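You operate a simulated robot arm through the tools that you are given. There is no shell and no other tool.

Carry out the task below with a simulated robot arm. There is one attempt and no reset: what you move stays moved.

TASK
Close the water dispenser: flush it, then shut the line valve, free the neck latch, wipe off the blue stain.
Fine: flush with 3 strokes, spout over the drip tray; wipe with the green cloth and leave it in the USED tray beside the drip tray. What is to be rubbed or washed off counts as gone when no trace of it is left.

Only the result counts: the job must be done as asked and must still hold three seconds after the hand-in. Knocking over, shifting, dropping, spilling or breaking anything else fails it. Flat cloth is picked up by pressing the open fingertips on it (5 to 10 N) and closing them slowly along it; thin cloth reads only 2 to 8 mm in the jaws.

THE ROBOT
A 6-joint arm with a fingered hand, fixed in place. Base frame: the origin is on the floor under the middle of its stand, x ahead of it, y to its left, z up; the work surface is at about z = 850. Units: mm, degrees, N and s.
With the tool pointing down near the work surface it reaches from about 340 to 740 mm from the base axis. Its first joint turns from -115.0 to 115.0 degrees. Payload 4 kg.
The tool frame sits at the grasp point between the pads (the TCP): z along the fingers, y along the line on which they close. The tips reach 26 mm beyond it. The gripper opens to 132 mm; its body begins 73 mm behind the TCP. The gripper is a hand of 4 fingers: y runs from the thumb to the fingers, the wrist lies at [0, 0, -239] in the tool frame.
Orientation is that of the tool frame in the base frame, as a unit quaternion [x, y, z, w]. With the fingers straight down and closing along the base's y, the tool's x points along the base's -x, its y along +y and its z along -z.

THE INTERFACE
- The arm moves only by the tool jog_arm. Its argument "rows" is a list of rows, each an object (a shift or turn left out is 0) with "delta_pos": the shift along the tool's x, y, z in m, a list of three; "rot": the turn, a rotation vector about the tool's x, y, z in degrees, a list of three. In form: [{"delta_pos": [x, y, z], "rot": [rx, ry, rz]}, ...]. A call has 1 to 20 rows; each row shifts and turns the commanded pose from where the row before left it, along the tool's axes as they then stand. Each row takes 0.2 s and may step no farther than 50 mm and 8.6 degrees from the row before; otherwise, the whole call is refused. Where a pose cannot be reached the arm comes as near as it can. A force on the tool above 90 N (or 10 N above the force at the start of the call, whichever is more), or a blocked arm, ends the call early, and 0.2 s more pass. In this call time passes only in rows, and 0.2 s behind the last. It gives the time, the measured TCP pose, the force on the tool (base axes), the opening and the grip force at its end, in the units of the frame above (readings bear some noise), with the torque about the TCP (base axes, N m) and any sound that the robot's microphone picked up.
- Cameras (640 x 400 px; columns grow to the right, rows downward): "scene" is fixed at [399.7, -649.8, 1446.1]; the picture's right is [0.97, -0.24, 0.00], its down [-0.10, -0.39, -0.92] and it looks along [0.22, 0.89, -0.40] (base axes); focal length 258 px, centre (320, 200). "wrist" rides on the gripper at [68, 2, -97] in the tool frame; the picture's right is [-0.03, 1.00, 0.00], its down [-0.82, -0.02, -0.58] and it looks along [-0.58, -0.01, 0.82] (tool axes); focal length 270 px, centre (320, 200). There is no depth. A picture from a camera that has moved, and an enlarged one, comes with that camera's place and axes in the base frame and with its lens.
- snapshot(camera): a new picture of that camera. The clock stands still meanwhile.
- slide_trunk(by): slides the trunk up (or, below 0, down) by that many mm; the arm rides with it, the base frame stays. It gives what a move gives, with no picture.
- curl_fingers(finger1, finger2, finger3, thumb_bend): sets how far each is bent, from 0 (flat) to 1 (curled in); at 0.3 the hand is open as for a grip, at 0.7 the pads meet at the TCP. One left out holds its place. A second passes; each finger stops where it meets its share of the squeeze, and holds until it gets a number again. It is the only way to open and close the hand. It gives what a move gives, with no picture; readings hold the bend of each and the force on the fingers (four entries, about 0 where the hand has none), thumb and palm.
- zoom(camera, box): a new picture of the part [left, top, right, bottom] of that camera's present view, enlarged. The clock stands still meanwhile.
- finish_job(): hands the job in; it is judged then, once.

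Nothing tells you positions but the pictures and the camera data. Unless the task says otherwise, let go and move clear before handing in.

The tools are called after "Call:" as a command line: name --argument value ..., lists and objects as JSON in quotes. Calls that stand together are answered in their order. jog_arm: Moves the arm, as the interface text tells. Its arguments: {"type":"object","properties":{"rows":{"type":"array"}},"required":["rows"]} The other tools are called the same way: slide_trunk (by) moves the trunk up or down; curl_fingers (finger1, finger2, finger3, thumb_bend) moves the fingers one by one; snapshot (camera) takes a picture; zoom (camera, box) takes an enlarged picture of a part of a camera's view; finish_job () hands the job in.

At the start:

```text
time_s: 0.0
tcp_pos: [390.1, -122.7, 1361.3]
tool_rot: [0.0, 1.0, 0.0, 0.0]
ft_force: [0.5, 0.0, 0.1]
moment: [0.01, 0.02, 0.01]
grip_width: 132.1
grasp_force: 0.0
shape: jaw
bend: [0.3, 0.3, 0.3, 0.3]
finger forces: [0.1, 0.1, 0.1, 0.1, 0.0, 0.0]
trunk travel left (down, up): [-925.0, 65.0]
```

scene: 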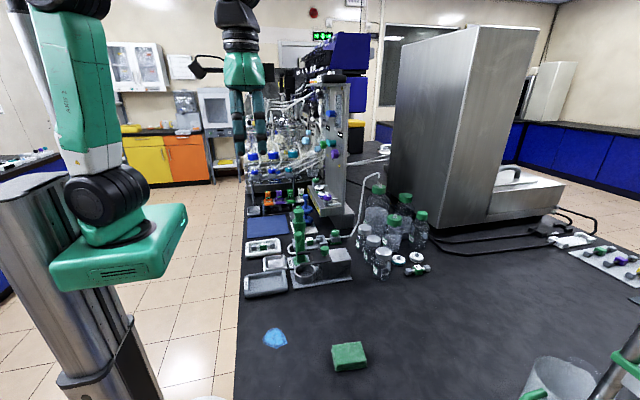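
wrist: 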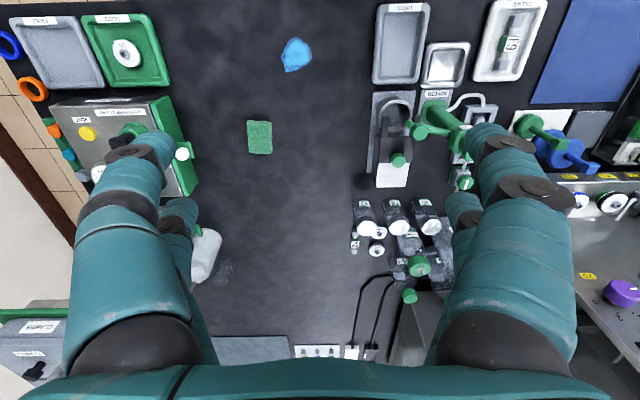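

I see a bench with a dispenser-like device (green parts) near some trays, a blue stain and a green cloth. I'll look closer before moving anything.

Call:
zoom --camera "wrist" --box '[350, 0, 590, 200]'

Call:
zoom --camera "scene" --box '[230, 180, 390, 310]'

Call:
zoom --camera "wrist" --box '[0, 0, 240, 200]'

Call:
zoom --camera "scene" --box '[480, 200, 640, 400]'

```text
2.00 times, centred on (470, 100) of wrist
camera zoom: at [320.5, -119.7, 1456.5], right [0.03, 1.0, 0.0], down [0.82, -0.02, 0.58], along [0.58, -0.01, -0.82], focal length 541 px, centre (20, 400)
```

zoom: 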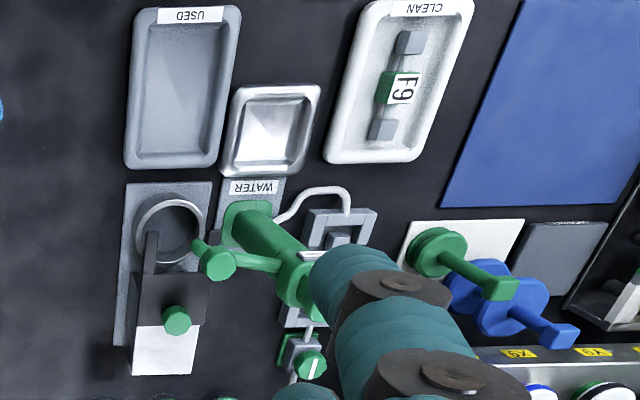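

```text
3.08 times, centred on (310, 245) of scene
camera zoom: at [399.7, -649.8, 1446.1], right [0.97, -0.24, 0.0], down [-0.1, -0.39, -0.92], along [0.22, 0.89, -0.4], focal length 793 px, centre (351, 62)
```

zoom: 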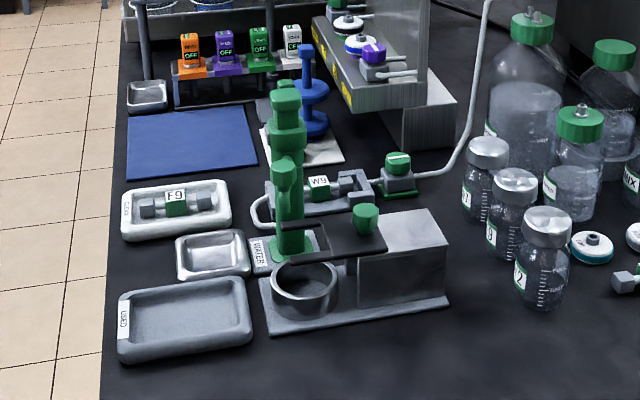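

```text
2.00 times, centred on (120, 100) of wrist
camera zoom: at [320.5, -119.7, 1456.5], right [0.03, 1.0, 0.0], down [0.82, -0.02, 0.58], along [0.58, -0.01, -0.82], focal length 541 px, centre (720, 400)
```

zoom: 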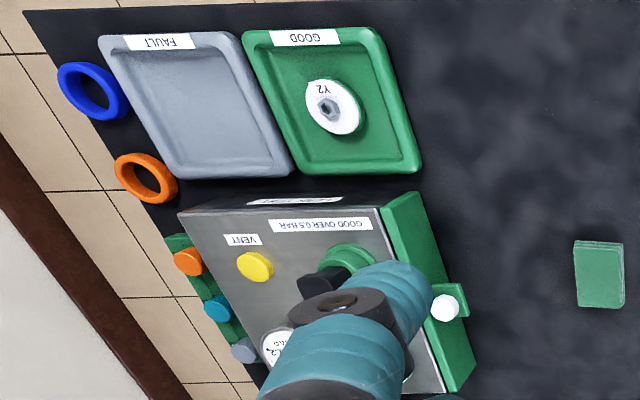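

```text
2.00 times, centred on (560, 300) of scene
camera zoom: at [399.7, -649.8, 1446.1], right [0.97, -0.24, 0.0], down [-0.1, -0.39, -0.92], along [0.22, 0.89, -0.4], focal length 516 px, centre (-160, 0)
```

zoom: 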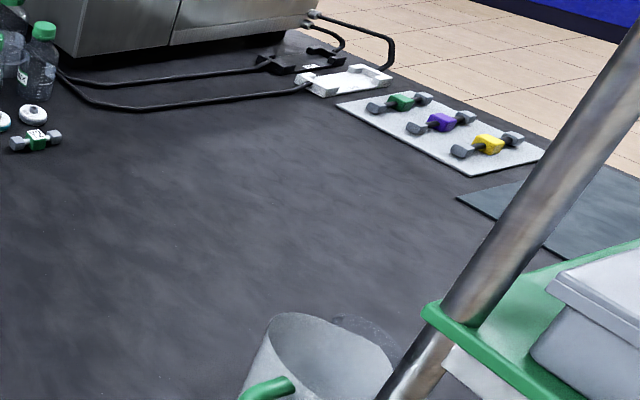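

The WATER dispenser, its W9 line piece with a green knob, the steel drip tray and the USED tray stand close together. I'll zoom in more to identify the pump, spout, valve and latch.

Call:
zoom --camera "scene" --box '[280, 195, 350, 250]'

Call:
zoom --camera "scene" --box '[240, 230, 360, 300]'

Call:
zoom --camera "wrist" --box '[400, 70, 480, 130]'

Call:
zoom --camera "wrist" --box '[430, 130, 510, 200]'

```text
7.27 times, centred on (315, 222) of scene
camera zoom: at [399.7, -649.8, 1446.1], right [0.97, -0.24, 0.0], down [-0.1, -0.39, -0.92], along [0.22, 0.89, -0.4], focal length 1875 px, centre (356, 36)
```

zoom: 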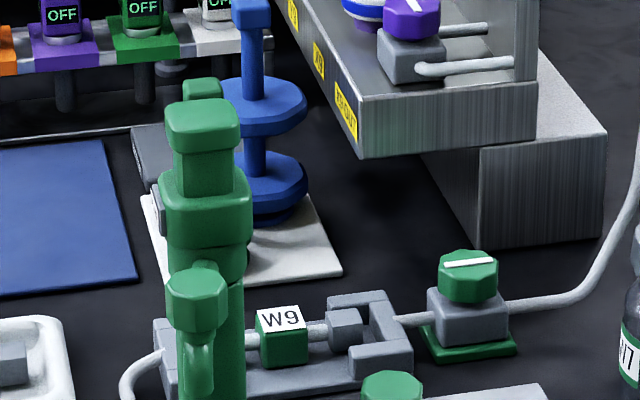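

```text
5.33 times, centred on (300, 265) of scene
camera zoom: at [399.7, -649.8, 1446.1], right [0.97, -0.24, 0.0], down [-0.1, -0.39, -0.92], along [0.22, 0.89, -0.4], focal length 1375 px, centre (427, -147)
```

zoom: 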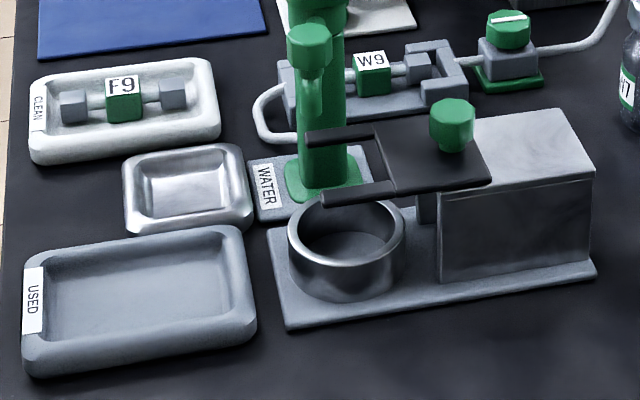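

```text
6.67 times, centred on (440, 100) of wrist
camera zoom: at [320.5, -119.7, 1456.5], right [0.03, 1.0, 0.0], down [0.82, -0.02, 0.58], along [0.58, -0.01, -0.82], focal length 1802 px, centre (-480, 867)
```

zoom: 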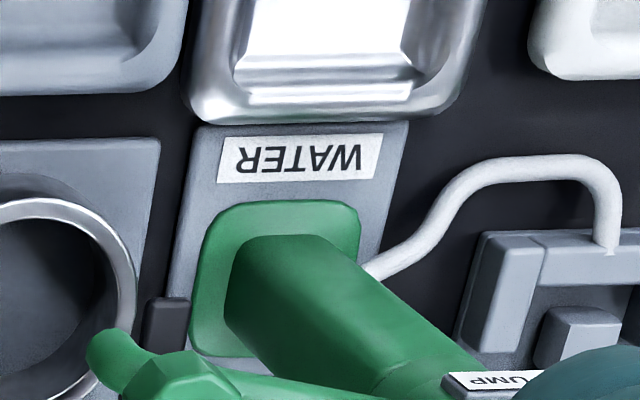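

```text
5.71 times, centred on (470, 165) of wrist
camera zoom: at [320.5, -119.7, 1456.5], right [0.03, 1.0, 0.0], down [0.82, -0.02, 0.58], along [0.58, -0.01, -0.82], focal length 1544 px, centre (-537, 400)
```

zoom: 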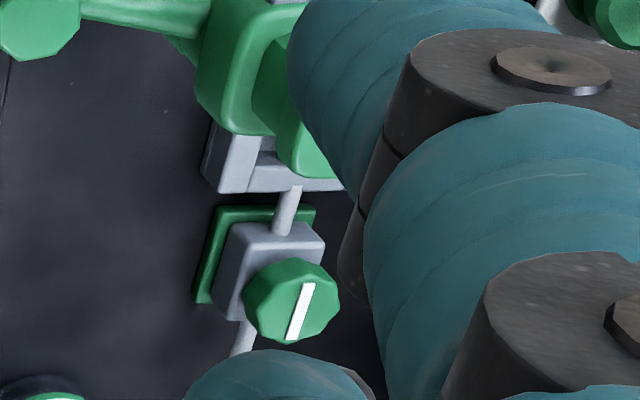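

The dispenser column stands at about (513, 126), its spout points toward -y over a ring, and the pump head is on top at z≈1065. I'll move the wrist camera to look at it from closer.

Call:
jog_arm --rows '[{"delta_pos": [0.005, 0.045, 0.015]}, {"delta_pos": [0.005, 0.045, 0.02]}, {"delta_pos": [0.005, 0.045, 0.02]}, {"delta_pos": [0.005, 0.045, 0.02]}, {"delta_pos": [0.005, 0.04, 0.025]}, {"delta_pos": [0.005, 0.02, 0.04]}, {"delta_pos": [0.0, 0.0, 0.03]}]'

Call:
snapshot --camera "wrist"

Call:
snapshot --camera "scene"

```text
time_s: 1.6
tcp_pos: [360.1, 117.6, 1190.3]
tool_rot: [0.0, 1.0, 0.0, 0.0]
ft_force: [0.1, 0.3, 0.2]
moment: [0.02, -0.01, 0.02]
grip_width: 132.2
grasp_force: 0.1
shape: jaw
bend: [0.3, 0.3, 0.3, 0.3]
finger forces: [0.1, 0.0, 0.0, 0.0, 0.0, 0.0]
trunk travel left (down, up): [-925.0, 65.0]
```

```text
taken
camera wrist: at [289.6, 120.1, 1286.0], right [0.03, 1.0, 0.0], down [0.82, -0.02, 0.58], along [0.58, -0.02, -0.82], focal length 270 px, centre (320, 200)
```

wrist: 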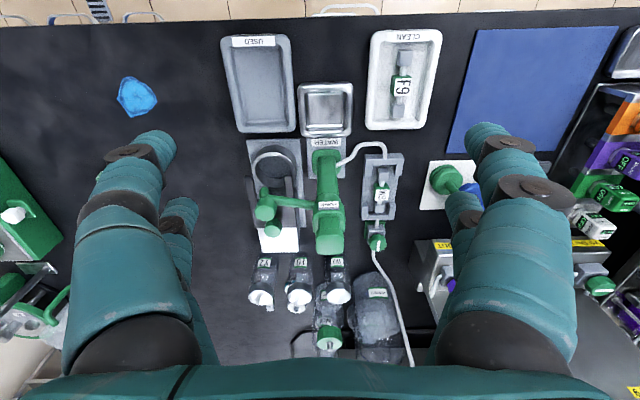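

```text
taken
```

scene: 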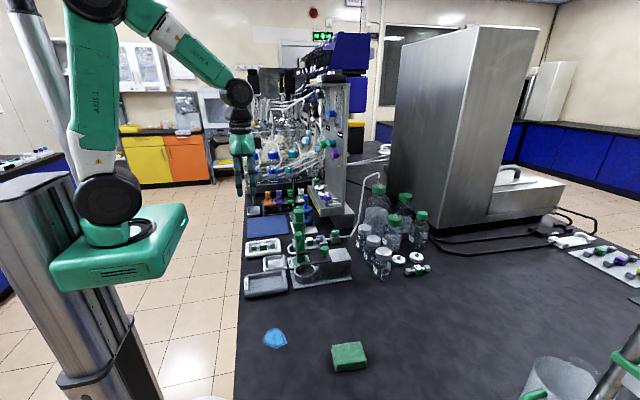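

Call:
zoom --camera "wrist" --box '[240, 130, 400, 260]'

Call:
zoom --camera "wrist" --box '[290, 130, 350, 180]'

Call:
zoom --camera "wrist" --box '[240, 170, 310, 250]'

Call:
zoom --camera "wrist" --box '[350, 150, 410, 260]'

```text
3.08 times, centred on (320, 195) of wrist
camera zoom: at [289.6, 120.1, 1286.0], right [0.03, 1.0, 0.0], down [0.82, -0.02, 0.58], along [0.58, -0.02, -0.82], focal length 832 px, centre (320, 215)
```

zoom: 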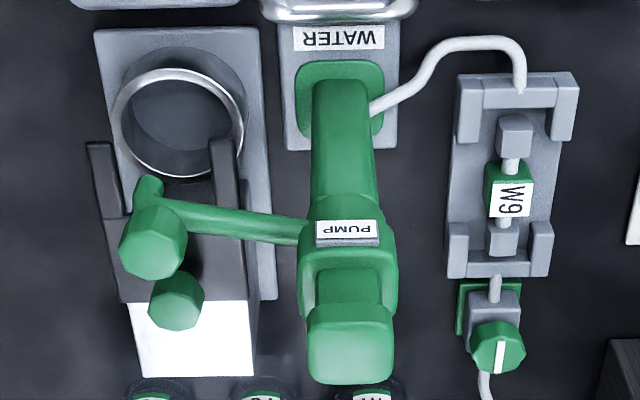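

```text
8.00 times, centred on (320, 155) of wrist
camera zoom: at [289.6, 120.1, 1286.0], right [0.03, 1.0, 0.0], down [0.82, -0.02, 0.58], along [0.58, -0.02, -0.82], focal length 2162 px, centre (320, 560)
```

zoom: 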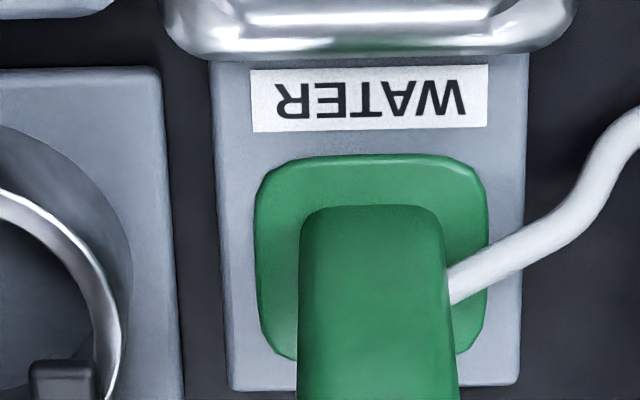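

```text
5.00 times, centred on (275, 210) of wrist
camera zoom: at [289.6, 120.1, 1286.0], right [0.03, 1.0, 0.0], down [0.82, -0.02, 0.58], along [0.58, -0.02, -0.82], focal length 1351 px, centre (545, 150)
```

zoom: 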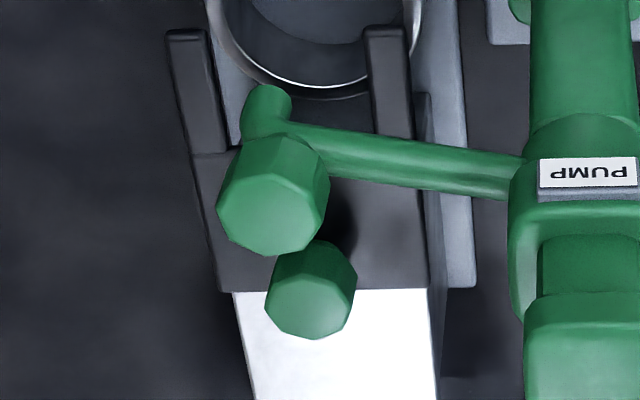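

```text
3.64 times, centred on (380, 205) of wrist
camera zoom: at [289.6, 120.1, 1286.0], right [0.03, 1.0, 0.0], down [0.82, -0.02, 0.58], along [0.58, -0.02, -0.82], focal length 983 px, centre (102, 182)
```

zoom: 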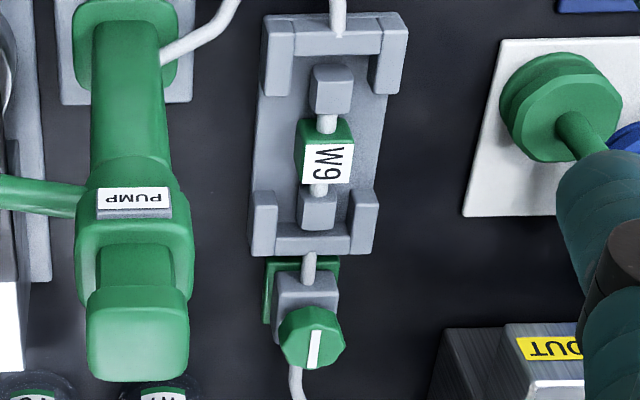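

The black fork with the green knob is likely the neck latch over the ring; the green-knobbed valve with a white bar sits behind the W9 holder; the spout has a knob handle. I'll look at the hand itself and the neighbourhood from the scene camera before pushing anything.

Call:
zoom --camera "scene" --box '[210, 70, 290, 210]'

Call:
zoom --camera "scene" --box '[285, 200, 325, 270]'

Call:
zoom --camera "scene" --box '[250, 320, 380, 380]'

```text
2.86 times, centred on (250, 140) of scene
camera zoom: at [399.7, -649.8, 1446.1], right [0.97, -0.24, 0.0], down [-0.1, -0.39, -0.92], along [0.22, 0.89, -0.4], focal length 737 px, centre (520, 371)
```

zoom: 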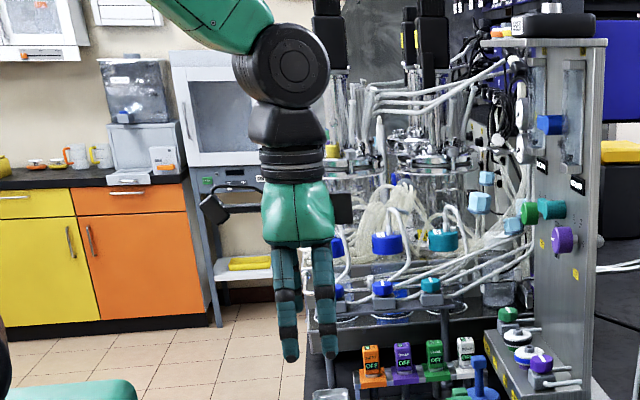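

```text
5.71 times, centred on (305, 235) of scene
camera zoom: at [399.7, -649.8, 1446.1], right [0.97, -0.24, 0.0], down [-0.1, -0.39, -0.92], along [0.22, 0.89, -0.4], focal length 1473 px, centre (406, 0)
```

zoom: 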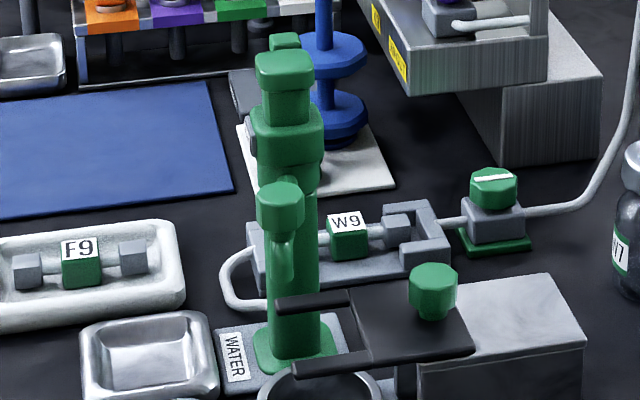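

```text
4.92 times, centred on (315, 350) of scene
camera zoom: at [399.7, -649.8, 1446.1], right [0.97, -0.24, 0.0], down [-0.1, -0.39, -0.92], along [0.22, 0.89, -0.4], focal length 1269 px, centre (345, -538)
```

zoom: 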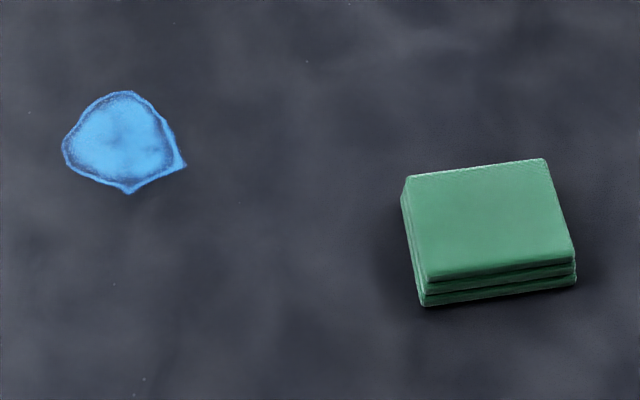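

The hand is clear of everything, so I'll test how the fingers close to know its shape.

Call:
curl_fingers --finger1 0.7 --finger2 0.7 --finger3 0.7 --thumb_bend 0.7

Call:
snapshot --camera "wrist"

Call:
zoom --camera "scene" --box '[210, 110, 290, 210]'

```text
time_s: 2.6
tcp_pos: [359.4, 116.6, 1191.3]
tool_rot: [0.0, 1.0, 0.0, -0.001]
ft_force: [-0.4, -0.2, 0.7]
moment: [0.01, 0.04, -0.01]
grip_width: 1.4
grasp_force: 0.0
shape: fingers
bend: [0.7, 0.7, 0.7, 0.7]
finger forces: [0.0, 0.1, 0.1, 0.1, 0.1, 0.0]
trunk travel left (down, up): [-925.0, 65.0]
```

```text
taken
camera wrist: at [289.3, 119.7, 1286.5], right [0.03, 1.0, 0.0], down [0.82, -0.02, 0.58], along [0.58, -0.01, -0.82], focal length 270 px, centre (320, 200)
```

wrist: 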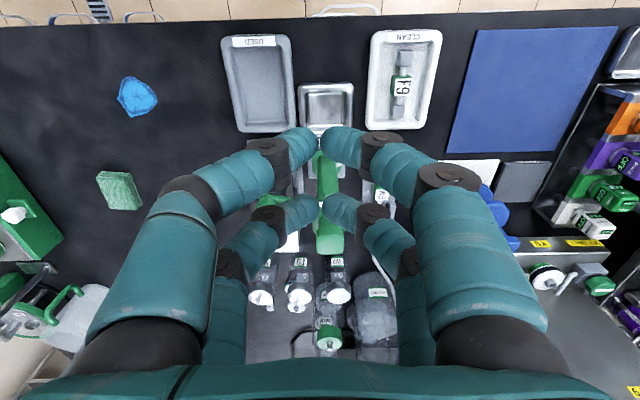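

```text
4.00 times, centred on (250, 160) of scene
camera zoom: at [399.7, -649.8, 1446.1], right [0.97, -0.24, 0.0], down [-0.1, -0.39, -0.92], along [0.22, 0.89, -0.4], focal length 1031 px, centre (600, 360)
```

zoom: 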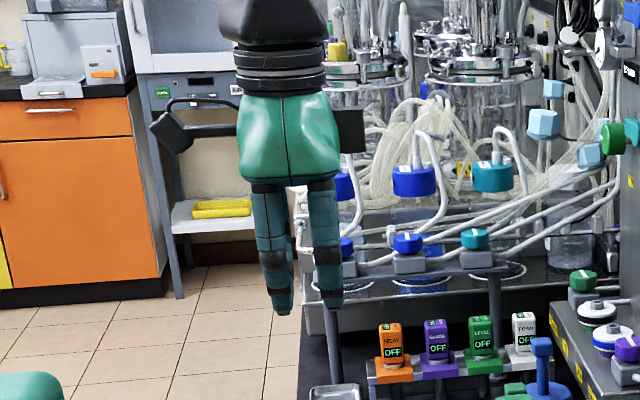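

The digits come in two pairs about 36 mm apart along tool x. I'll bend them one at a time to learn which is which.

Call:
curl_fingers --finger1 1.0 --finger2 0.3

Call:
snapshot --camera "wrist"

```text
time_s: 3.6
tcp_pos: [359.0, 117.6, 1191.9]
tool_rot: [0.0, 1.0, 0.0, 0.0]
ft_force: [0.0, -0.5, 0.0]
moment: [0.01, -0.03, 0.02]
grip_width: 6.8
grasp_force: 0.1
shape: fingers
bend: [0.84, 0.3, 0.7, 0.68]
finger forces: [0.0, 0.0, 0.0, 0.0, 0.0, 0.1]
trunk travel left (down, up): [-925.0, 65.0]
```

```text
taken
camera wrist: at [289.3, 119.7, 1286.5], right [0.03, 1.0, 0.0], down [0.82, -0.02, 0.58], along [0.58, -0.01, -0.82], focal length 270 px, centre (320, 200)
```

wrist: 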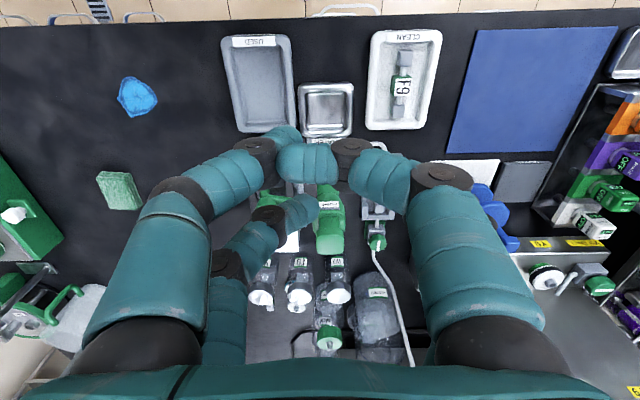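

Finger1 is the near +y digit and finger2 the far +y one. I'll test finger3 and the thumb next.

Call:
curl_fingers --finger1 0.3 --finger2 0.3 --finger3 0.3 --thumb_bend 0.9

Call:
snapshot --camera "wrist"

```text
time_s: 4.6
tcp_pos: [359.7, 116.8, 1191.9]
tool_rot: [0.0, 1.0, 0.0, 0.0]
ft_force: [-1.1, 0.7, -0.3]
moment: [0.02, 0.01, -0.01]
grip_width: 0.0
grasp_force: 0.1
shape: fingers
bend: [1.0, 0.3, 0.3, 0.82]
finger forces: [0.1, 0.0, 0.0, 0.1, 0.1, 0.0]
trunk travel left (down, up): [-925.0, 65.0]
```

```text
taken
camera wrist: at [289.3, 119.7, 1286.5], right [0.03, 1.0, 0.0], down [0.82, -0.02, 0.58], along [0.58, -0.01, -0.82], focal length 270 px, centre (320, 200)
```

wrist: 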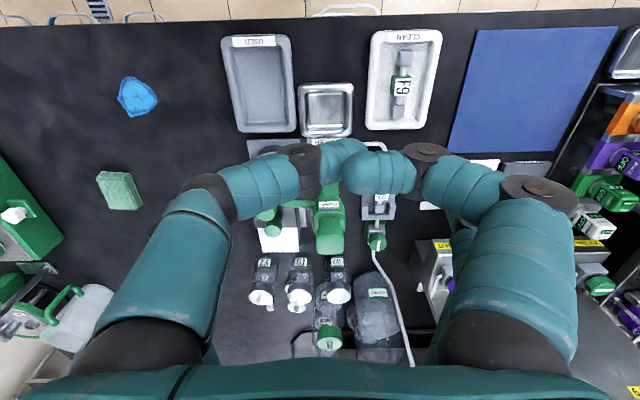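

Thumb and finger1 form the near pair (tool x +18), finger3 and finger2 the far pair. They got tangled a little, so I'll open them in order.

Call:
curl_fingers --thumb_bend 0.3

Call:
curl_fingers --finger1 0.3 --finger2 0.3 --finger3 0.3 --thumb_bend 0.3

Call:
snapshot --camera "wrist"

```text
time_s: 5.6
tcp_pos: [359.0, 117.4, 1190.8]
tool_rot: [-0.001, 1.0, 0.0, 0.0]
ft_force: [0.1, -0.7, -0.4]
moment: [-0.02, -0.01, 0.0]
grip_width: 132.7
grasp_force: 0.1
shape: fingers
bend: [0.3, 0.3, 0.3, 0.3]
finger forces: [0.0, 0.1, 0.1, 0.0, 0.0, 0.0]
trunk travel left (down, up): [-925.0, 65.0]
```

```text
time_s: 6.6
tcp_pos: [359.9, 116.6, 1191.3]
tool_rot: [0.0, 1.0, 0.0, 0.0]
ft_force: [-0.5, -0.4, -1.1]
moment: [-0.01, 0.02, 0.01]
grip_width: 132.8
grasp_force: 0.0
shape: fingers
bend: [0.3, 0.3, 0.3, 0.3]
finger forces: [0.1, 0.0, 0.1, 0.1, 0.0, 0.1]
trunk travel left (down, up): [-925.0, 65.0]
```

```text
taken
camera wrist: at [289.3, 119.7, 1286.5], right [0.03, 1.0, 0.0], down [0.82, -0.02, 0.58], along [0.58, -0.01, -0.82], focal length 270 px, centre (320, 200)
```

wrist: 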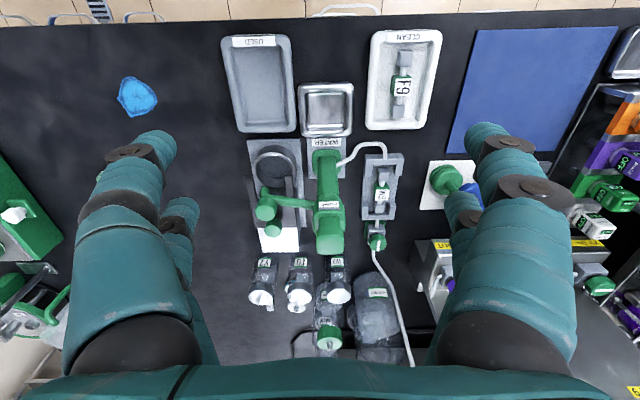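

All four digits are open again. I'll turn the hand so it closes along the spout's swing direction, preset the fingers half open as a loose cage, and look straight down at the spout knob.

Call:
jog_arm --rows '[{"rot": [0, 0, -7.9]}, {"rot": [0, 0, -7.9]}, {"rot": [0, 0, -7.9]}, {"rot": [0, 0, -7.9]}, {"rot": [0, 0, -7.9]}, {"rot": [0, 0, -7.9]}, {"rot": [0, 0, -7.9]}, {"rot": [0, 0, -7.9]}, {"rot": [0, 0, -7.9]}, {"rot": [0, 0, -7.9]}, {"delta_pos": [0.011, -0.037, 0]}, {"delta_pos": [0.011, -0.037, 0]}, {"delta_pos": [0.011, -0.037, 0]}, {"delta_pos": [0.012, -0.038, 0]}]'

Call:
curl_fingers --finger1 0.5 --finger2 0.5 --finger3 0.5 --thumb_bend 0.5

Call:
snapshot --camera "wrist"

Call:
snapshot --camera "scene"

```text
time_s: 9.6
tcp_pos: [499.2, 47.8, 1191.3]
tool_rot: [-0.636, 0.772, 0.0, 0.0]
ft_force: [0.2, 0.2, -0.3]
moment: [0.02, 0.02, 0.02]
grip_width: 132.8
grasp_force: 0.0
shape: fingers
bend: [0.3, 0.3, 0.3, 0.3]
finger forces: [0.0, 0.0, 0.0, 0.0, 0.1, 0.0]
trunk travel left (down, up): [-925.0, 65.0]
```

```text
time_s: 10.6
tcp_pos: [497.9, 47.6, 1192.5]
tool_rot: [-0.636, 0.772, 0.0, 0.001]
ft_force: [-0.9, -0.2, -0.1]
moment: [-0.01, 0.01, 0.04]
grip_width: 66.3
grasp_force: 0.0
shape: fingers
bend: [0.5, 0.5, 0.5, 0.5]
finger forces: [0.0, 0.1, 0.0, 0.0, 0.0, 0.0]
trunk travel left (down, up): [-925.0, 65.0]
```

```text
taken
camera wrist: at [481.9, -17.8, 1286.8], right [-0.98, 0.22, 0.0], down [0.18, 0.8, 0.58], along [0.12, 0.56, -0.82], focal length 270 px, centre (320, 200)
```

wrist: 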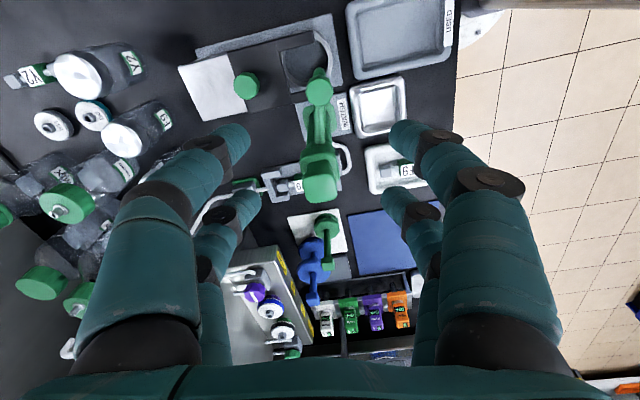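

```text
taken
```

scene: 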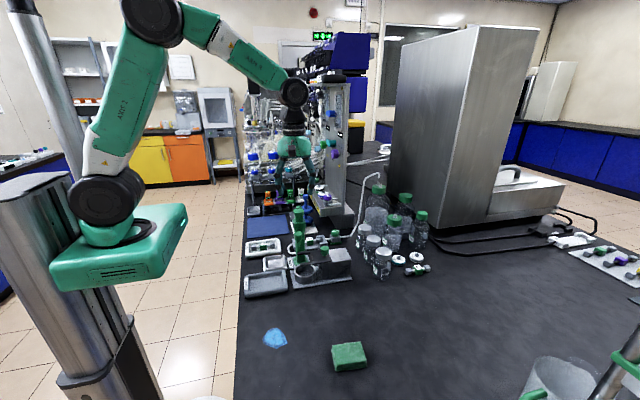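

Call:
zoom --camera "wrist" --box '[220, 30, 400, 210]'

Call:
zoom --camera "wrist" --box '[170, 20, 350, 130]'

```text
2.22 times, centred on (310, 120) of wrist
camera zoom: at [481.9, -17.8, 1286.8], right [-0.98, 0.22, 0.0], down [0.18, 0.8, 0.58], along [0.12, 0.56, -0.82], focal length 601 px, centre (342, 378)
```

zoom: 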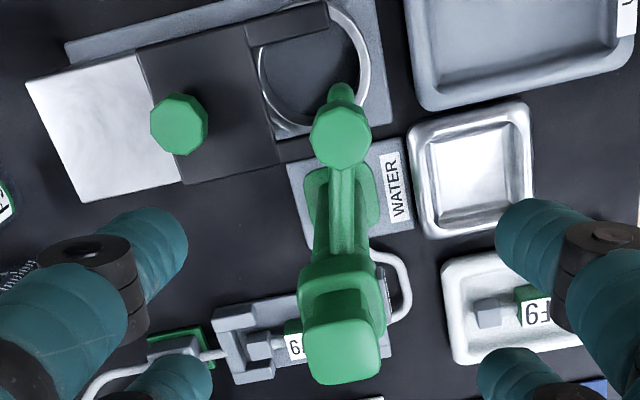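

```text
3.56 times, centred on (260, 75) of wrist
camera zoom: at [481.9, -17.8, 1286.8], right [-0.98, 0.22, 0.0], down [0.18, 0.8, 0.58], along [0.12, 0.56, -0.82], focal length 961 px, centre (533, 644)
```

zoom: 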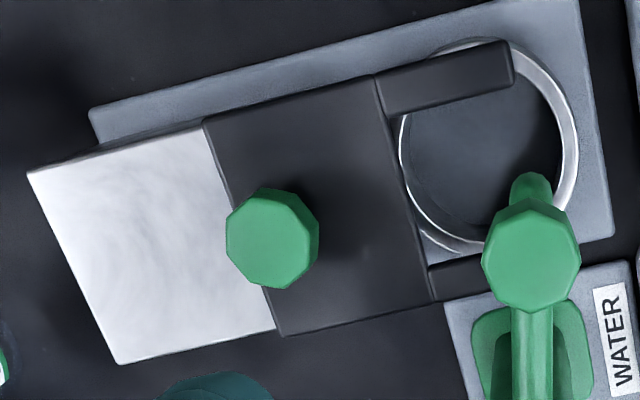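

The spout knob lies at about (494, 42), z≈1005–1028, with the column axis near (512, 124), so the swing radius is about 83 mm. I'll lower the loose cage over the knob.

Call:
jog_arm --rows '[{"delta_pos": [0.005, 0.003, 0.03]}, {"delta_pos": [0, 0, 0.04]}, {"delta_pos": [0, 0, 0.04]}]'

Call:
snapshot --camera "wrist"

Call:
zoom --camera "scene" --box '[260, 130, 350, 270]'

```text
time_s: 11.4
tcp_pos: [495.8, 43.4, 1081.5]
tool_rot: [-0.637, 0.771, 0.0, 0.0]
ft_force: [0.3, 0.7, -0.1]
moment: [-0.01, -0.01, 0.01]
grip_width: 66.5
grasp_force: 0.0
shape: fingers
bend: [0.5, 0.5, 0.5, 0.5]
finger forces: [0.0, 0.1, 0.1, 0.0, 0.1, 0.0]
trunk travel left (down, up): [-925.0, 65.0]
```

```text
taken
camera wrist: at [479.4, -23.4, 1176.0], right [-0.98, 0.22, 0.0], down [0.18, 0.8, 0.58], along [0.12, 0.56, -0.82], focal length 270 px, centre (320, 200)
```

wrist: 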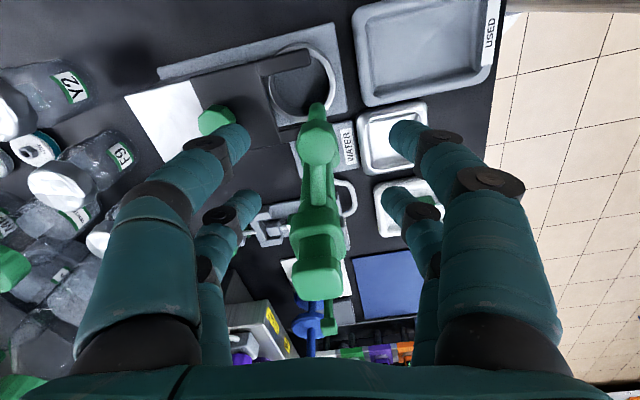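

```text
2.86 times, centred on (305, 200) of scene
camera zoom: at [399.7, -649.8, 1446.1], right [0.97, -0.24, 0.0], down [-0.1, -0.39, -0.92], along [0.22, 0.89, -0.4], focal length 737 px, centre (363, 200)
```

zoom: 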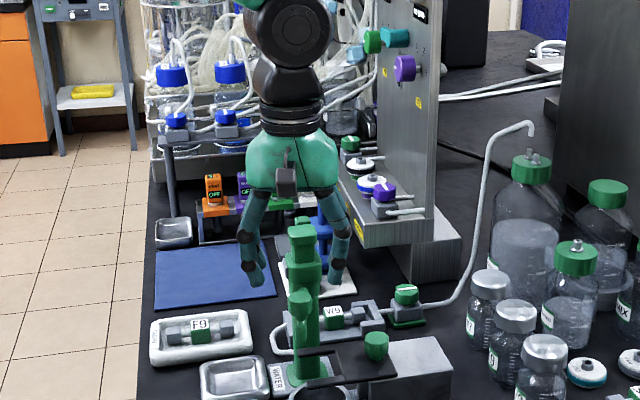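

The knob sits centred between the fingers, slightly further out than the TCP. I'll lower the cage around it and close loosely.

Call:
jog_arm --rows '[{"delta_pos": [0.004, 0.001, 0.03]}, {"delta_pos": [0, 0, 0.037]}]'

Call:
snapshot --camera "wrist"

```text
time_s: 12.0
tcp_pos: [493.6, 38.9, 1013.3]
tool_rot: [-0.636, 0.771, 0.0, 0.0]
ft_force: [0.1, 0.1, 0.3]
moment: [0.01, 0.01, -0.03]
grip_width: 66.2
grasp_force: 0.1
shape: fingers
bend: [0.5, 0.5, 0.5, 0.5]
finger forces: [0.0, 0.1, 0.2, 0.0, 0.1, 0.0]
trunk travel left (down, up): [-925.0, 65.0]
```

```text
taken
camera wrist: at [477.1, -27.7, 1108.3], right [-0.98, 0.22, 0.0], down [0.18, 0.8, 0.58], along [0.12, 0.56, -0.82], focal length 270 px, centre (320, 200)
```

wrist: 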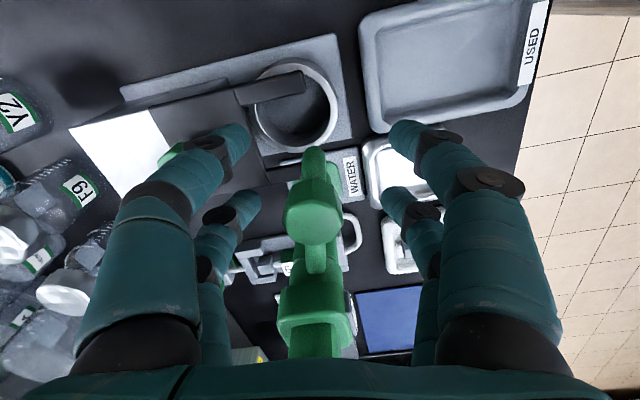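

The knob is right at the TCP with no contact force. I'll narrow the cage to about 33 mm.

Call:
curl_fingers --finger1 0.6 --finger2 0.6 --finger3 0.6 --thumb_bend 0.6

Call:
snapshot --camera "wrist"

```text
time_s: 13.0
tcp_pos: [493.6, 38.5, 1013.7]
tool_rot: [-0.636, 0.772, 0.0, 0.0]
ft_force: [-0.2, -0.4, -0.6]
moment: [-0.02, 0.02, -0.01]
grip_width: 33.3
grasp_force: 0.0
shape: fingers
bend: [0.6, 0.6, 0.6, 0.6]
finger forces: [0.1, 0.0, 0.0, 0.0, 0.1, 0.0]
trunk travel left (down, up): [-925.0, 65.0]
```

```text
taken
camera wrist: at [476.8, -27.6, 1108.9], right [-0.98, 0.22, 0.0], down [0.18, 0.8, 0.58], along [0.12, 0.56, -0.82], focal length 270 px, centre (320, 200)
```

wrist: 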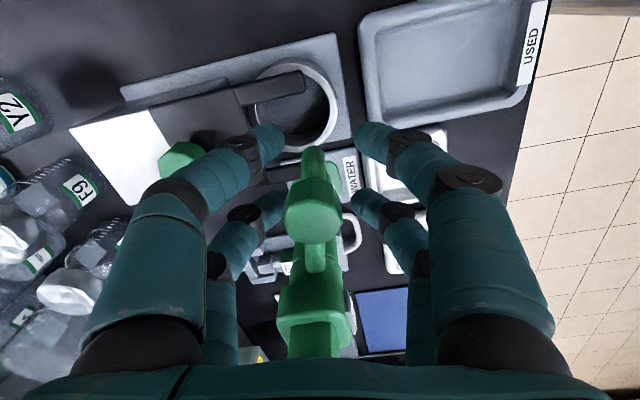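

The cage is around the knob without touching. I'll begin swinging the spout toward the drip tray along the arc, in part.

Call:
jog_arm --rows '[{"delta_pos": [-0.0008, 0.0116, 0], "rot": [0, 0, 7.8]}, {"delta_pos": [-0.0008, 0.0116, 0], "rot": [0, 0, 7.8]}, {"delta_pos": [-0.0008, 0.0116, 0], "rot": [0, 0, 7.8]}]'

Call:
snapshot --camera "wrist"

```text
time_s: 13.8
tcp_pos: [458.5, 51.3, 1015.2]
tool_rot: [-0.465, 0.886, 0.0, 0.0]
ft_force: [-0.7, -0.5, 0.3]
moment: [-0.02, -0.02, 0.04]
grip_width: 33.0
grasp_force: 0.1
shape: fingers
bend: [0.6, 0.6, 0.59, 0.6]
finger forces: [0.0, 0.0, 0.2, 0.0, 0.0, 0.1]
trunk travel left (down, up): [-925.0, 65.0]
```

```text
taken
camera wrist: at [417.7, -3.4, 1109.4], right [-0.81, 0.59, 0.0], down [0.48, 0.66, 0.58], along [0.34, 0.47, -0.82], focal length 270 px, centre (320, 200)
```

wrist: 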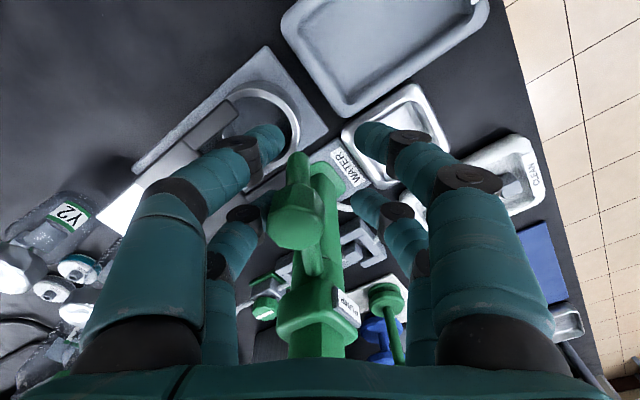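

The spout follows with almost no force. I'll continue the arc toward the drip tray.

Call:
jog_arm --rows '[{"delta_pos": [-0.0008, 0.0116, 0], "rot": [0, 0, 7.8]}, {"delta_pos": [-0.0008, 0.0116, 0], "rot": [0, 0, 7.8]}, {"delta_pos": [-0.0008, 0.0116, 0], "rot": [0, 0, 7.8]}, {"delta_pos": [-0.0008, 0.0116, 0], "rot": [0, 0, 7.8]}, {"delta_pos": [-0.0008, 0.0116, 0], "rot": [0, 0, 7.8]}, {"delta_pos": [-0.0008, 0.0116, 0], "rot": [0, 0, 7.8]}, {"delta_pos": [-0.0008, 0.0116, 0], "rot": [0, 0, 7.8]}]'

Call:
snapshot --camera "wrist"

Call:
zoom --camera "scene" --box '[240, 180, 350, 290]'

```text
time_s: 15.4
tcp_pos: [424.5, 119.6, 1014.3]
tool_rot: [-0.008, 1.0, 0.0, 0.0]
ft_force: [-0.1, 0.3, 0.2]
moment: [0.01, 0.02, -0.01]
grip_width: 32.9
grasp_force: 0.0
shape: fingers
bend: [0.6, 0.6, 0.6, 0.6]
finger forces: [0.0, 0.0, 0.2, 0.0, 0.1, 0.0]
trunk travel left (down, up): [-925.0, 65.0]
```

```text
taken
camera wrist: at [353.9, 121.8, 1109.4], right [0.01, 1.0, 0.0], down [0.82, -0.01, 0.58], along [0.58, -0.01, -0.82], focal length 270 px, centre (320, 200)
```

wrist: 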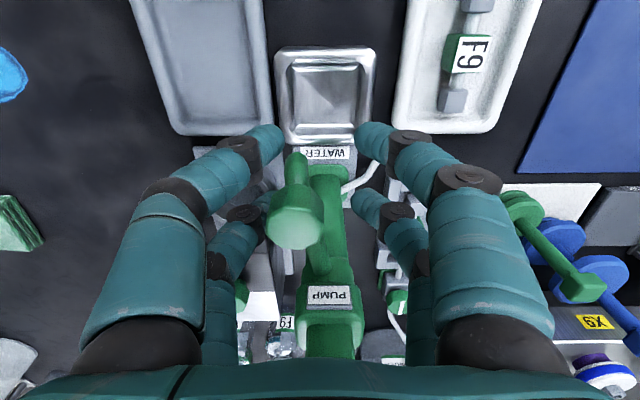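

```text
3.64 times, centred on (295, 235) of scene
camera zoom: at [399.7, -649.8, 1446.1], right [0.97, -0.24, 0.0], down [-0.1, -0.39, -0.92], along [0.22, 0.89, -0.4], focal length 938 px, centre (411, 73)
```

zoom: 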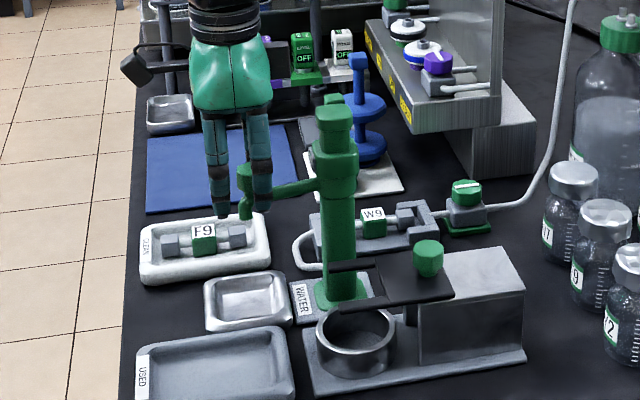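

The spout now points almost over the drip tray (centre about (416, 125)), lagging a bit toward -y. I'll push it about 11° further.

Call:
jog_arm --rows '[{"delta_pos": [-0.0004, 0.0082, 0], "rot": [0, 0, 5.5]}, {"delta_pos": [-0.0004, 0.0082, 0], "rot": [0, 0, 5.5]}]'

Call:
snapshot --camera "wrist"

```text
time_s: 16.0
tcp_pos: [423.9, 137.1, 1013.8]
tool_rot: [0.089, 0.996, 0.0, 0.001]
ft_force: [0.1, -0.3, -0.2]
moment: [0.02, 0.03, 0.03]
grip_width: 32.8
grasp_force: 0.1
shape: fingers
bend: [0.6, 0.6, 0.6, 0.6]
finger forces: [0.0, 0.0, 0.0, 0.0, 0.0, 0.0]
trunk travel left (down, up): [-925.0, 65.0]
```

```text
taken
camera wrist: at [356.7, 151.4, 1109.3], right [0.2, 0.98, 0.0], down [0.8, -0.16, 0.58], along [0.57, -0.12, -0.82], focal length 270 px, centre (320, 200)
```

wrist: 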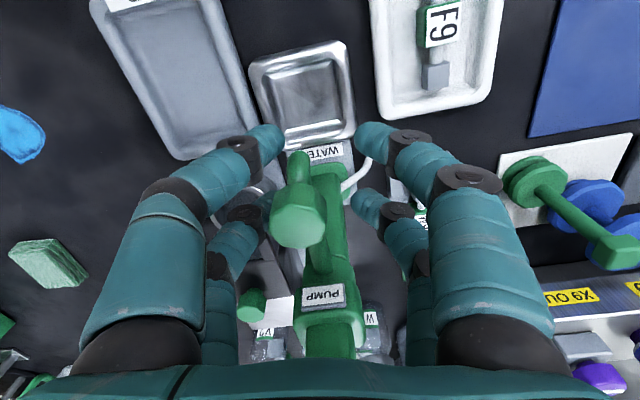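

The nozzle now hangs over the drip tray centre (about (424, 124)). I'll open the cage, rise straight up and check from both cameras.

Call:
curl_fingers --finger1 0.5 --finger2 0.5 --finger3 0.5 --thumb_bend 0.5

Call:
jog_arm --rows '[{"delta_pos": [0, 0, -0.03]}, {"delta_pos": [0, 0, -0.04]}, {"delta_pos": [0, 0, -0.045]}, {"delta_pos": [0, 0, -0.045]}]'

Call:
snapshot --camera "wrist"

Call:
zoom --camera "scene" --box '[240, 180, 350, 290]'

```text
time_s: 17.0
tcp_pos: [424.1, 137.0, 1014.7]
tool_rot: [0.088, 0.996, 0.0, 0.0]
ft_force: [0.5, 0.6, 0.1]
moment: [0.01, 0.0, -0.03]
grip_width: 65.3
grasp_force: 0.1
shape: fingers
bend: [0.5, 0.5, 0.5, 0.5]
finger forces: [0.0, 0.0, 0.0, 0.0, 0.1, 0.1]
trunk travel left (down, up): [-925.0, 65.0]
```

```text
time_s: 18.0
tcp_pos: [424.2, 137.9, 1175.6]
tool_rot: [0.087, 0.996, 0.0, 0.0]
ft_force: [0.0, 0.0, -0.6]
moment: [0.02, 0.0, 0.02]
grip_width: 65.4
grasp_force: 0.1
shape: fingers
bend: [0.5, 0.5, 0.5, 0.5]
finger forces: [0.1, 0.0, 0.0, 0.0, 0.1, 0.1]
trunk travel left (down, up): [-925.0, 65.0]
```

```text
taken
camera wrist: at [355.4, 152.7, 1271.6], right [0.2, 0.98, 0.0], down [0.8, -0.16, 0.58], along [0.57, -0.11, -0.82], focal length 270 px, centre (320, 200)
```

wrist: 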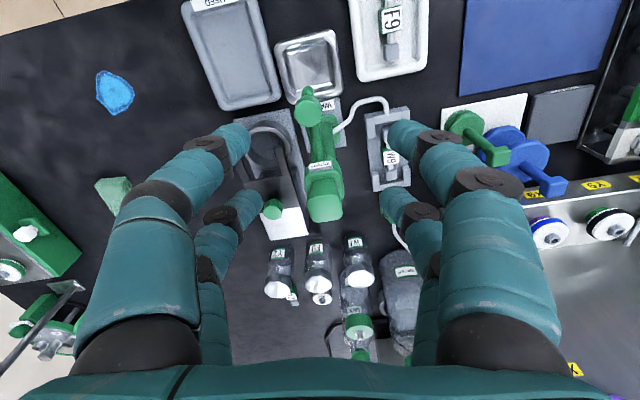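

```text
3.64 times, centred on (295, 235) of scene
camera zoom: at [399.7, -649.8, 1446.1], right [0.97, -0.24, 0.0], down [-0.1, -0.39, -0.92], along [0.22, 0.89, -0.4], focal length 938 px, centre (411, 73)
```

zoom: 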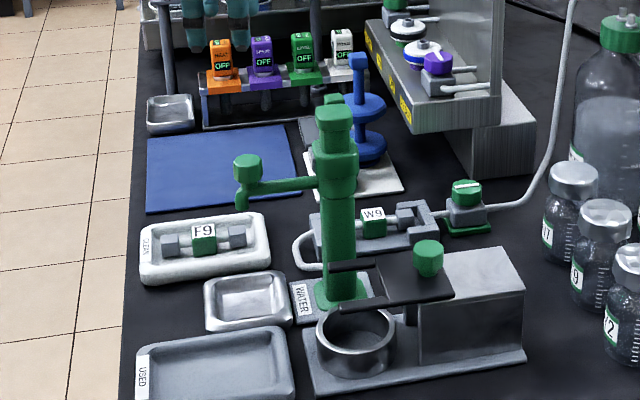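

The spout stands well over the drip tray. Now I'll locate the pump head's top face precisely for the three strokes.

Call:
zoom --camera "wrist" --box '[270, 70, 410, 240]'

Call:
zoom --camera "scene" --box '[285, 195, 320, 240]'

```text
2.35 times, centred on (340, 155) of wrist
camera zoom: at [355.4, 152.7, 1271.6], right [0.2, 0.98, 0.0], down [0.8, -0.16, 0.58], along [0.57, -0.11, -0.82], focal length 636 px, centre (273, 306)
```

zoom: 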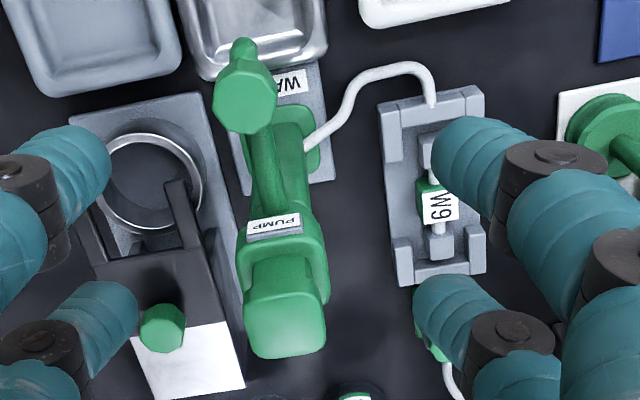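

```text
8.89 times, centred on (302, 218) of scene
camera zoom: at [399.7, -649.8, 1446.1], right [0.97, -0.24, 0.0], down [-0.1, -0.39, -0.92], along [0.22, 0.89, -0.4], focal length 2292 px, centre (476, 44)
```

zoom: 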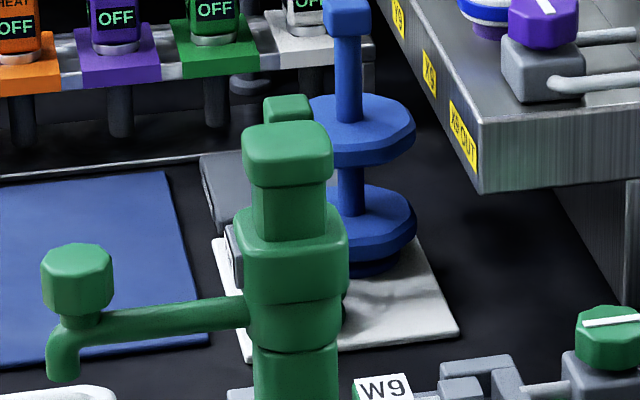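

The pump cap is at about (512, 124) with its top near z≈1067. I'll square the hand, centre the near finger pair (thumb + finger1) above the cap and pinch those two tips together for pressing.

Call:
jog_arm --rows '[{"rot": [0, 0, -5]}, {"rot": [0, 0, -5]}, {"delta_pos": [-0.035, -0.005, 0]}, {"delta_pos": [-0.035, -0.005, 0]}, {"delta_pos": [-0.036, -0.004, 0]}]'

Call:
curl_fingers --finger1 0.7 --finger2 0.3 --finger3 0.3 --thumb_bend 0.7

Call:
snapshot --camera "wrist"

Call:
zoom --camera "scene" --box '[250, 110, 350, 250]'

```text
time_s: 19.2
tcp_pos: [532.9, 123.0, 1174.3]
tool_rot: [0.0, 1.0, 0.001, 0.0]
ft_force: [0.3, 0.1, -0.3]
moment: [-0.01, 0.05, 0.0]
grip_width: 65.3
grasp_force: 0.1
shape: fingers
bend: [0.5, 0.5, 0.5, 0.5]
finger forces: [0.0, 0.0, 0.0, 0.0, 0.1, 0.0]
trunk travel left (down, up): [-925.0, 65.0]
```

```text
time_s: 20.2
tcp_pos: [530.6, 123.0, 1174.2]
tool_rot: [-0.001, 1.0, 0.0, 0.0]
ft_force: [-0.4, 0.7, 0.1]
moment: [0.01, 0.01, 0.0]
grip_width: 1.5
grasp_force: 0.0
shape: fingers
bend: [0.7, 0.3, 0.3, 0.7]
finger forces: [0.1, 0.0, 0.0, 0.0, 0.0, 0.0]
trunk travel left (down, up): [-925.0, 65.0]
```

```text
taken
camera wrist: at [461.5, 125.4, 1269.6], right [0.03, 1.0, 0.0], down [0.82, -0.02, 0.58], along [0.58, -0.01, -0.82], focal length 270 px, centre (320, 200)
```

wrist: 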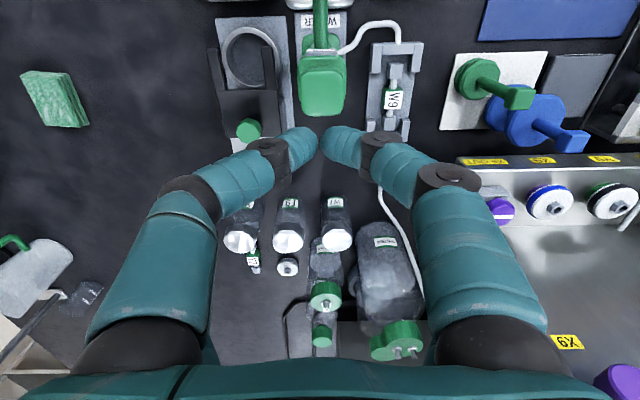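

```text
2.86 times, centred on (300, 180) of scene
camera zoom: at [399.7, -649.8, 1446.1], right [0.97, -0.24, 0.0], down [-0.1, -0.39, -0.92], along [0.22, 0.89, -0.4], focal length 737 px, centre (377, 257)
```

zoom: 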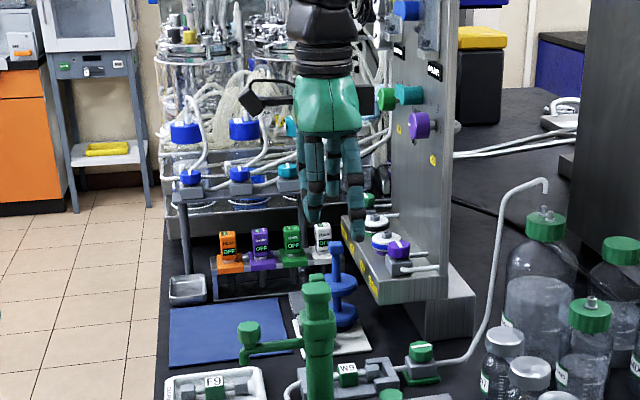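

The near finger tips are right above the cap. I'll descend to just over it, then feel for contact in small steps.

Call:
jog_arm --rows '[{"delta_pos": [0.001, 0.002, 0.035]}, {"delta_pos": [0, 0, 0.035]}, {"delta_pos": [0, 0, 0.004]}]'

Call:
snapshot --camera "wrist"

Call:
zoom --camera "scene" --box '[270, 170, 340, 250]'

```text
time_s: 21.0
tcp_pos: [531.2, 125.0, 1098.4]
tool_rot: [0.001, 1.0, 0.0, 0.0]
ft_force: [-0.5, -0.2, -0.4]
moment: [-0.02, 0.0, 0.01]
grip_width: 1.4
grasp_force: 0.0
shape: fingers
bend: [0.7, 0.3, 0.3, 0.7]
finger forces: [0.0, 0.0, 0.1, 0.0, 0.1, 0.0]
trunk travel left (down, up): [-925.0, 65.0]
```

```text
taken
camera wrist: at [460.9, 127.4, 1193.4], right [0.03, 1.0, 0.0], down [0.82, -0.02, 0.58], along [0.58, -0.01, -0.82], focal length 270 px, centre (320, 200)
```

wrist: 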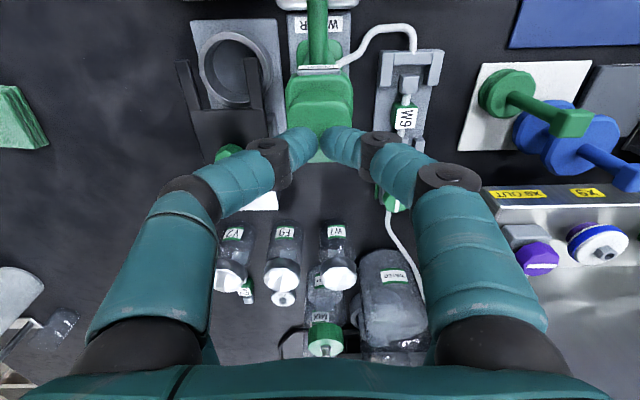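

```text
5.00 times, centred on (305, 210) of scene
camera zoom: at [399.7, -649.8, 1446.1], right [0.97, -0.24, 0.0], down [-0.1, -0.39, -0.92], along [0.22, 0.89, -0.4], focal length 1289 px, centre (395, 150)
```

zoom: 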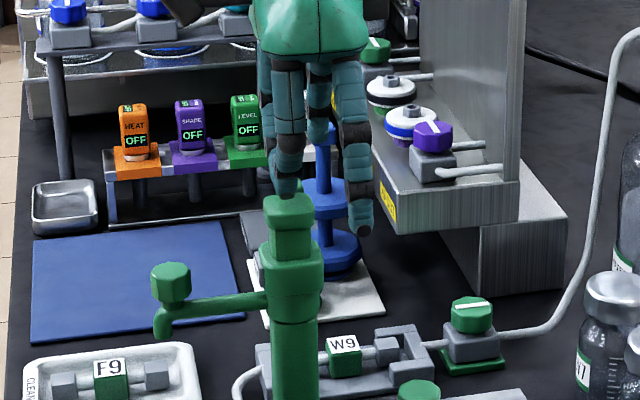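

The pinched tips are aligned just above the pump cap. Pressing down in small steps now.

Call:
jog_arm --rows '[{"delta_pos": [0, 0, 0.004]}, {"delta_pos": [0, 0, 0.004]}]'

Call:
jog_arm --rows '[{"delta_pos": [0, 0, 0.004]}]'

```text
time_s: 21.6
tcp_pos: [529.6, 125.0, 1090.9]
tool_rot: [0.0, 1.0, 0.0, 0.001]
ft_force: [-0.1, 0.2, -0.2]
moment: [-0.01, 0.01, 0.01]
grip_width: 1.6
grasp_force: 0.2
shape: fingers
bend: [0.7, 0.3, 0.3, 0.7]
finger forces: [0.0, 0.1, 0.0, 0.0, 0.1, 0.0]
trunk travel left (down, up): [-925.0, 65.0]
```

```text
time_s: 22.0
tcp_pos: [529.7, 123.6, 1087.7]
tool_rot: [0.0, 1.0, 0.0, 0.001]
ft_force: [-1.0, -0.7, 2.0]
moment: [0.0, 0.04, -0.04]
grip_width: 1.2
grasp_force: 1.7
shape: fingers
bend: [0.7, 0.3, 0.3, 0.7]
finger forces: [1.2, 0.0, 0.1, 0.1, 0.9, 0.0]
trunk travel left (down, up): [-925.0, 65.0]
```

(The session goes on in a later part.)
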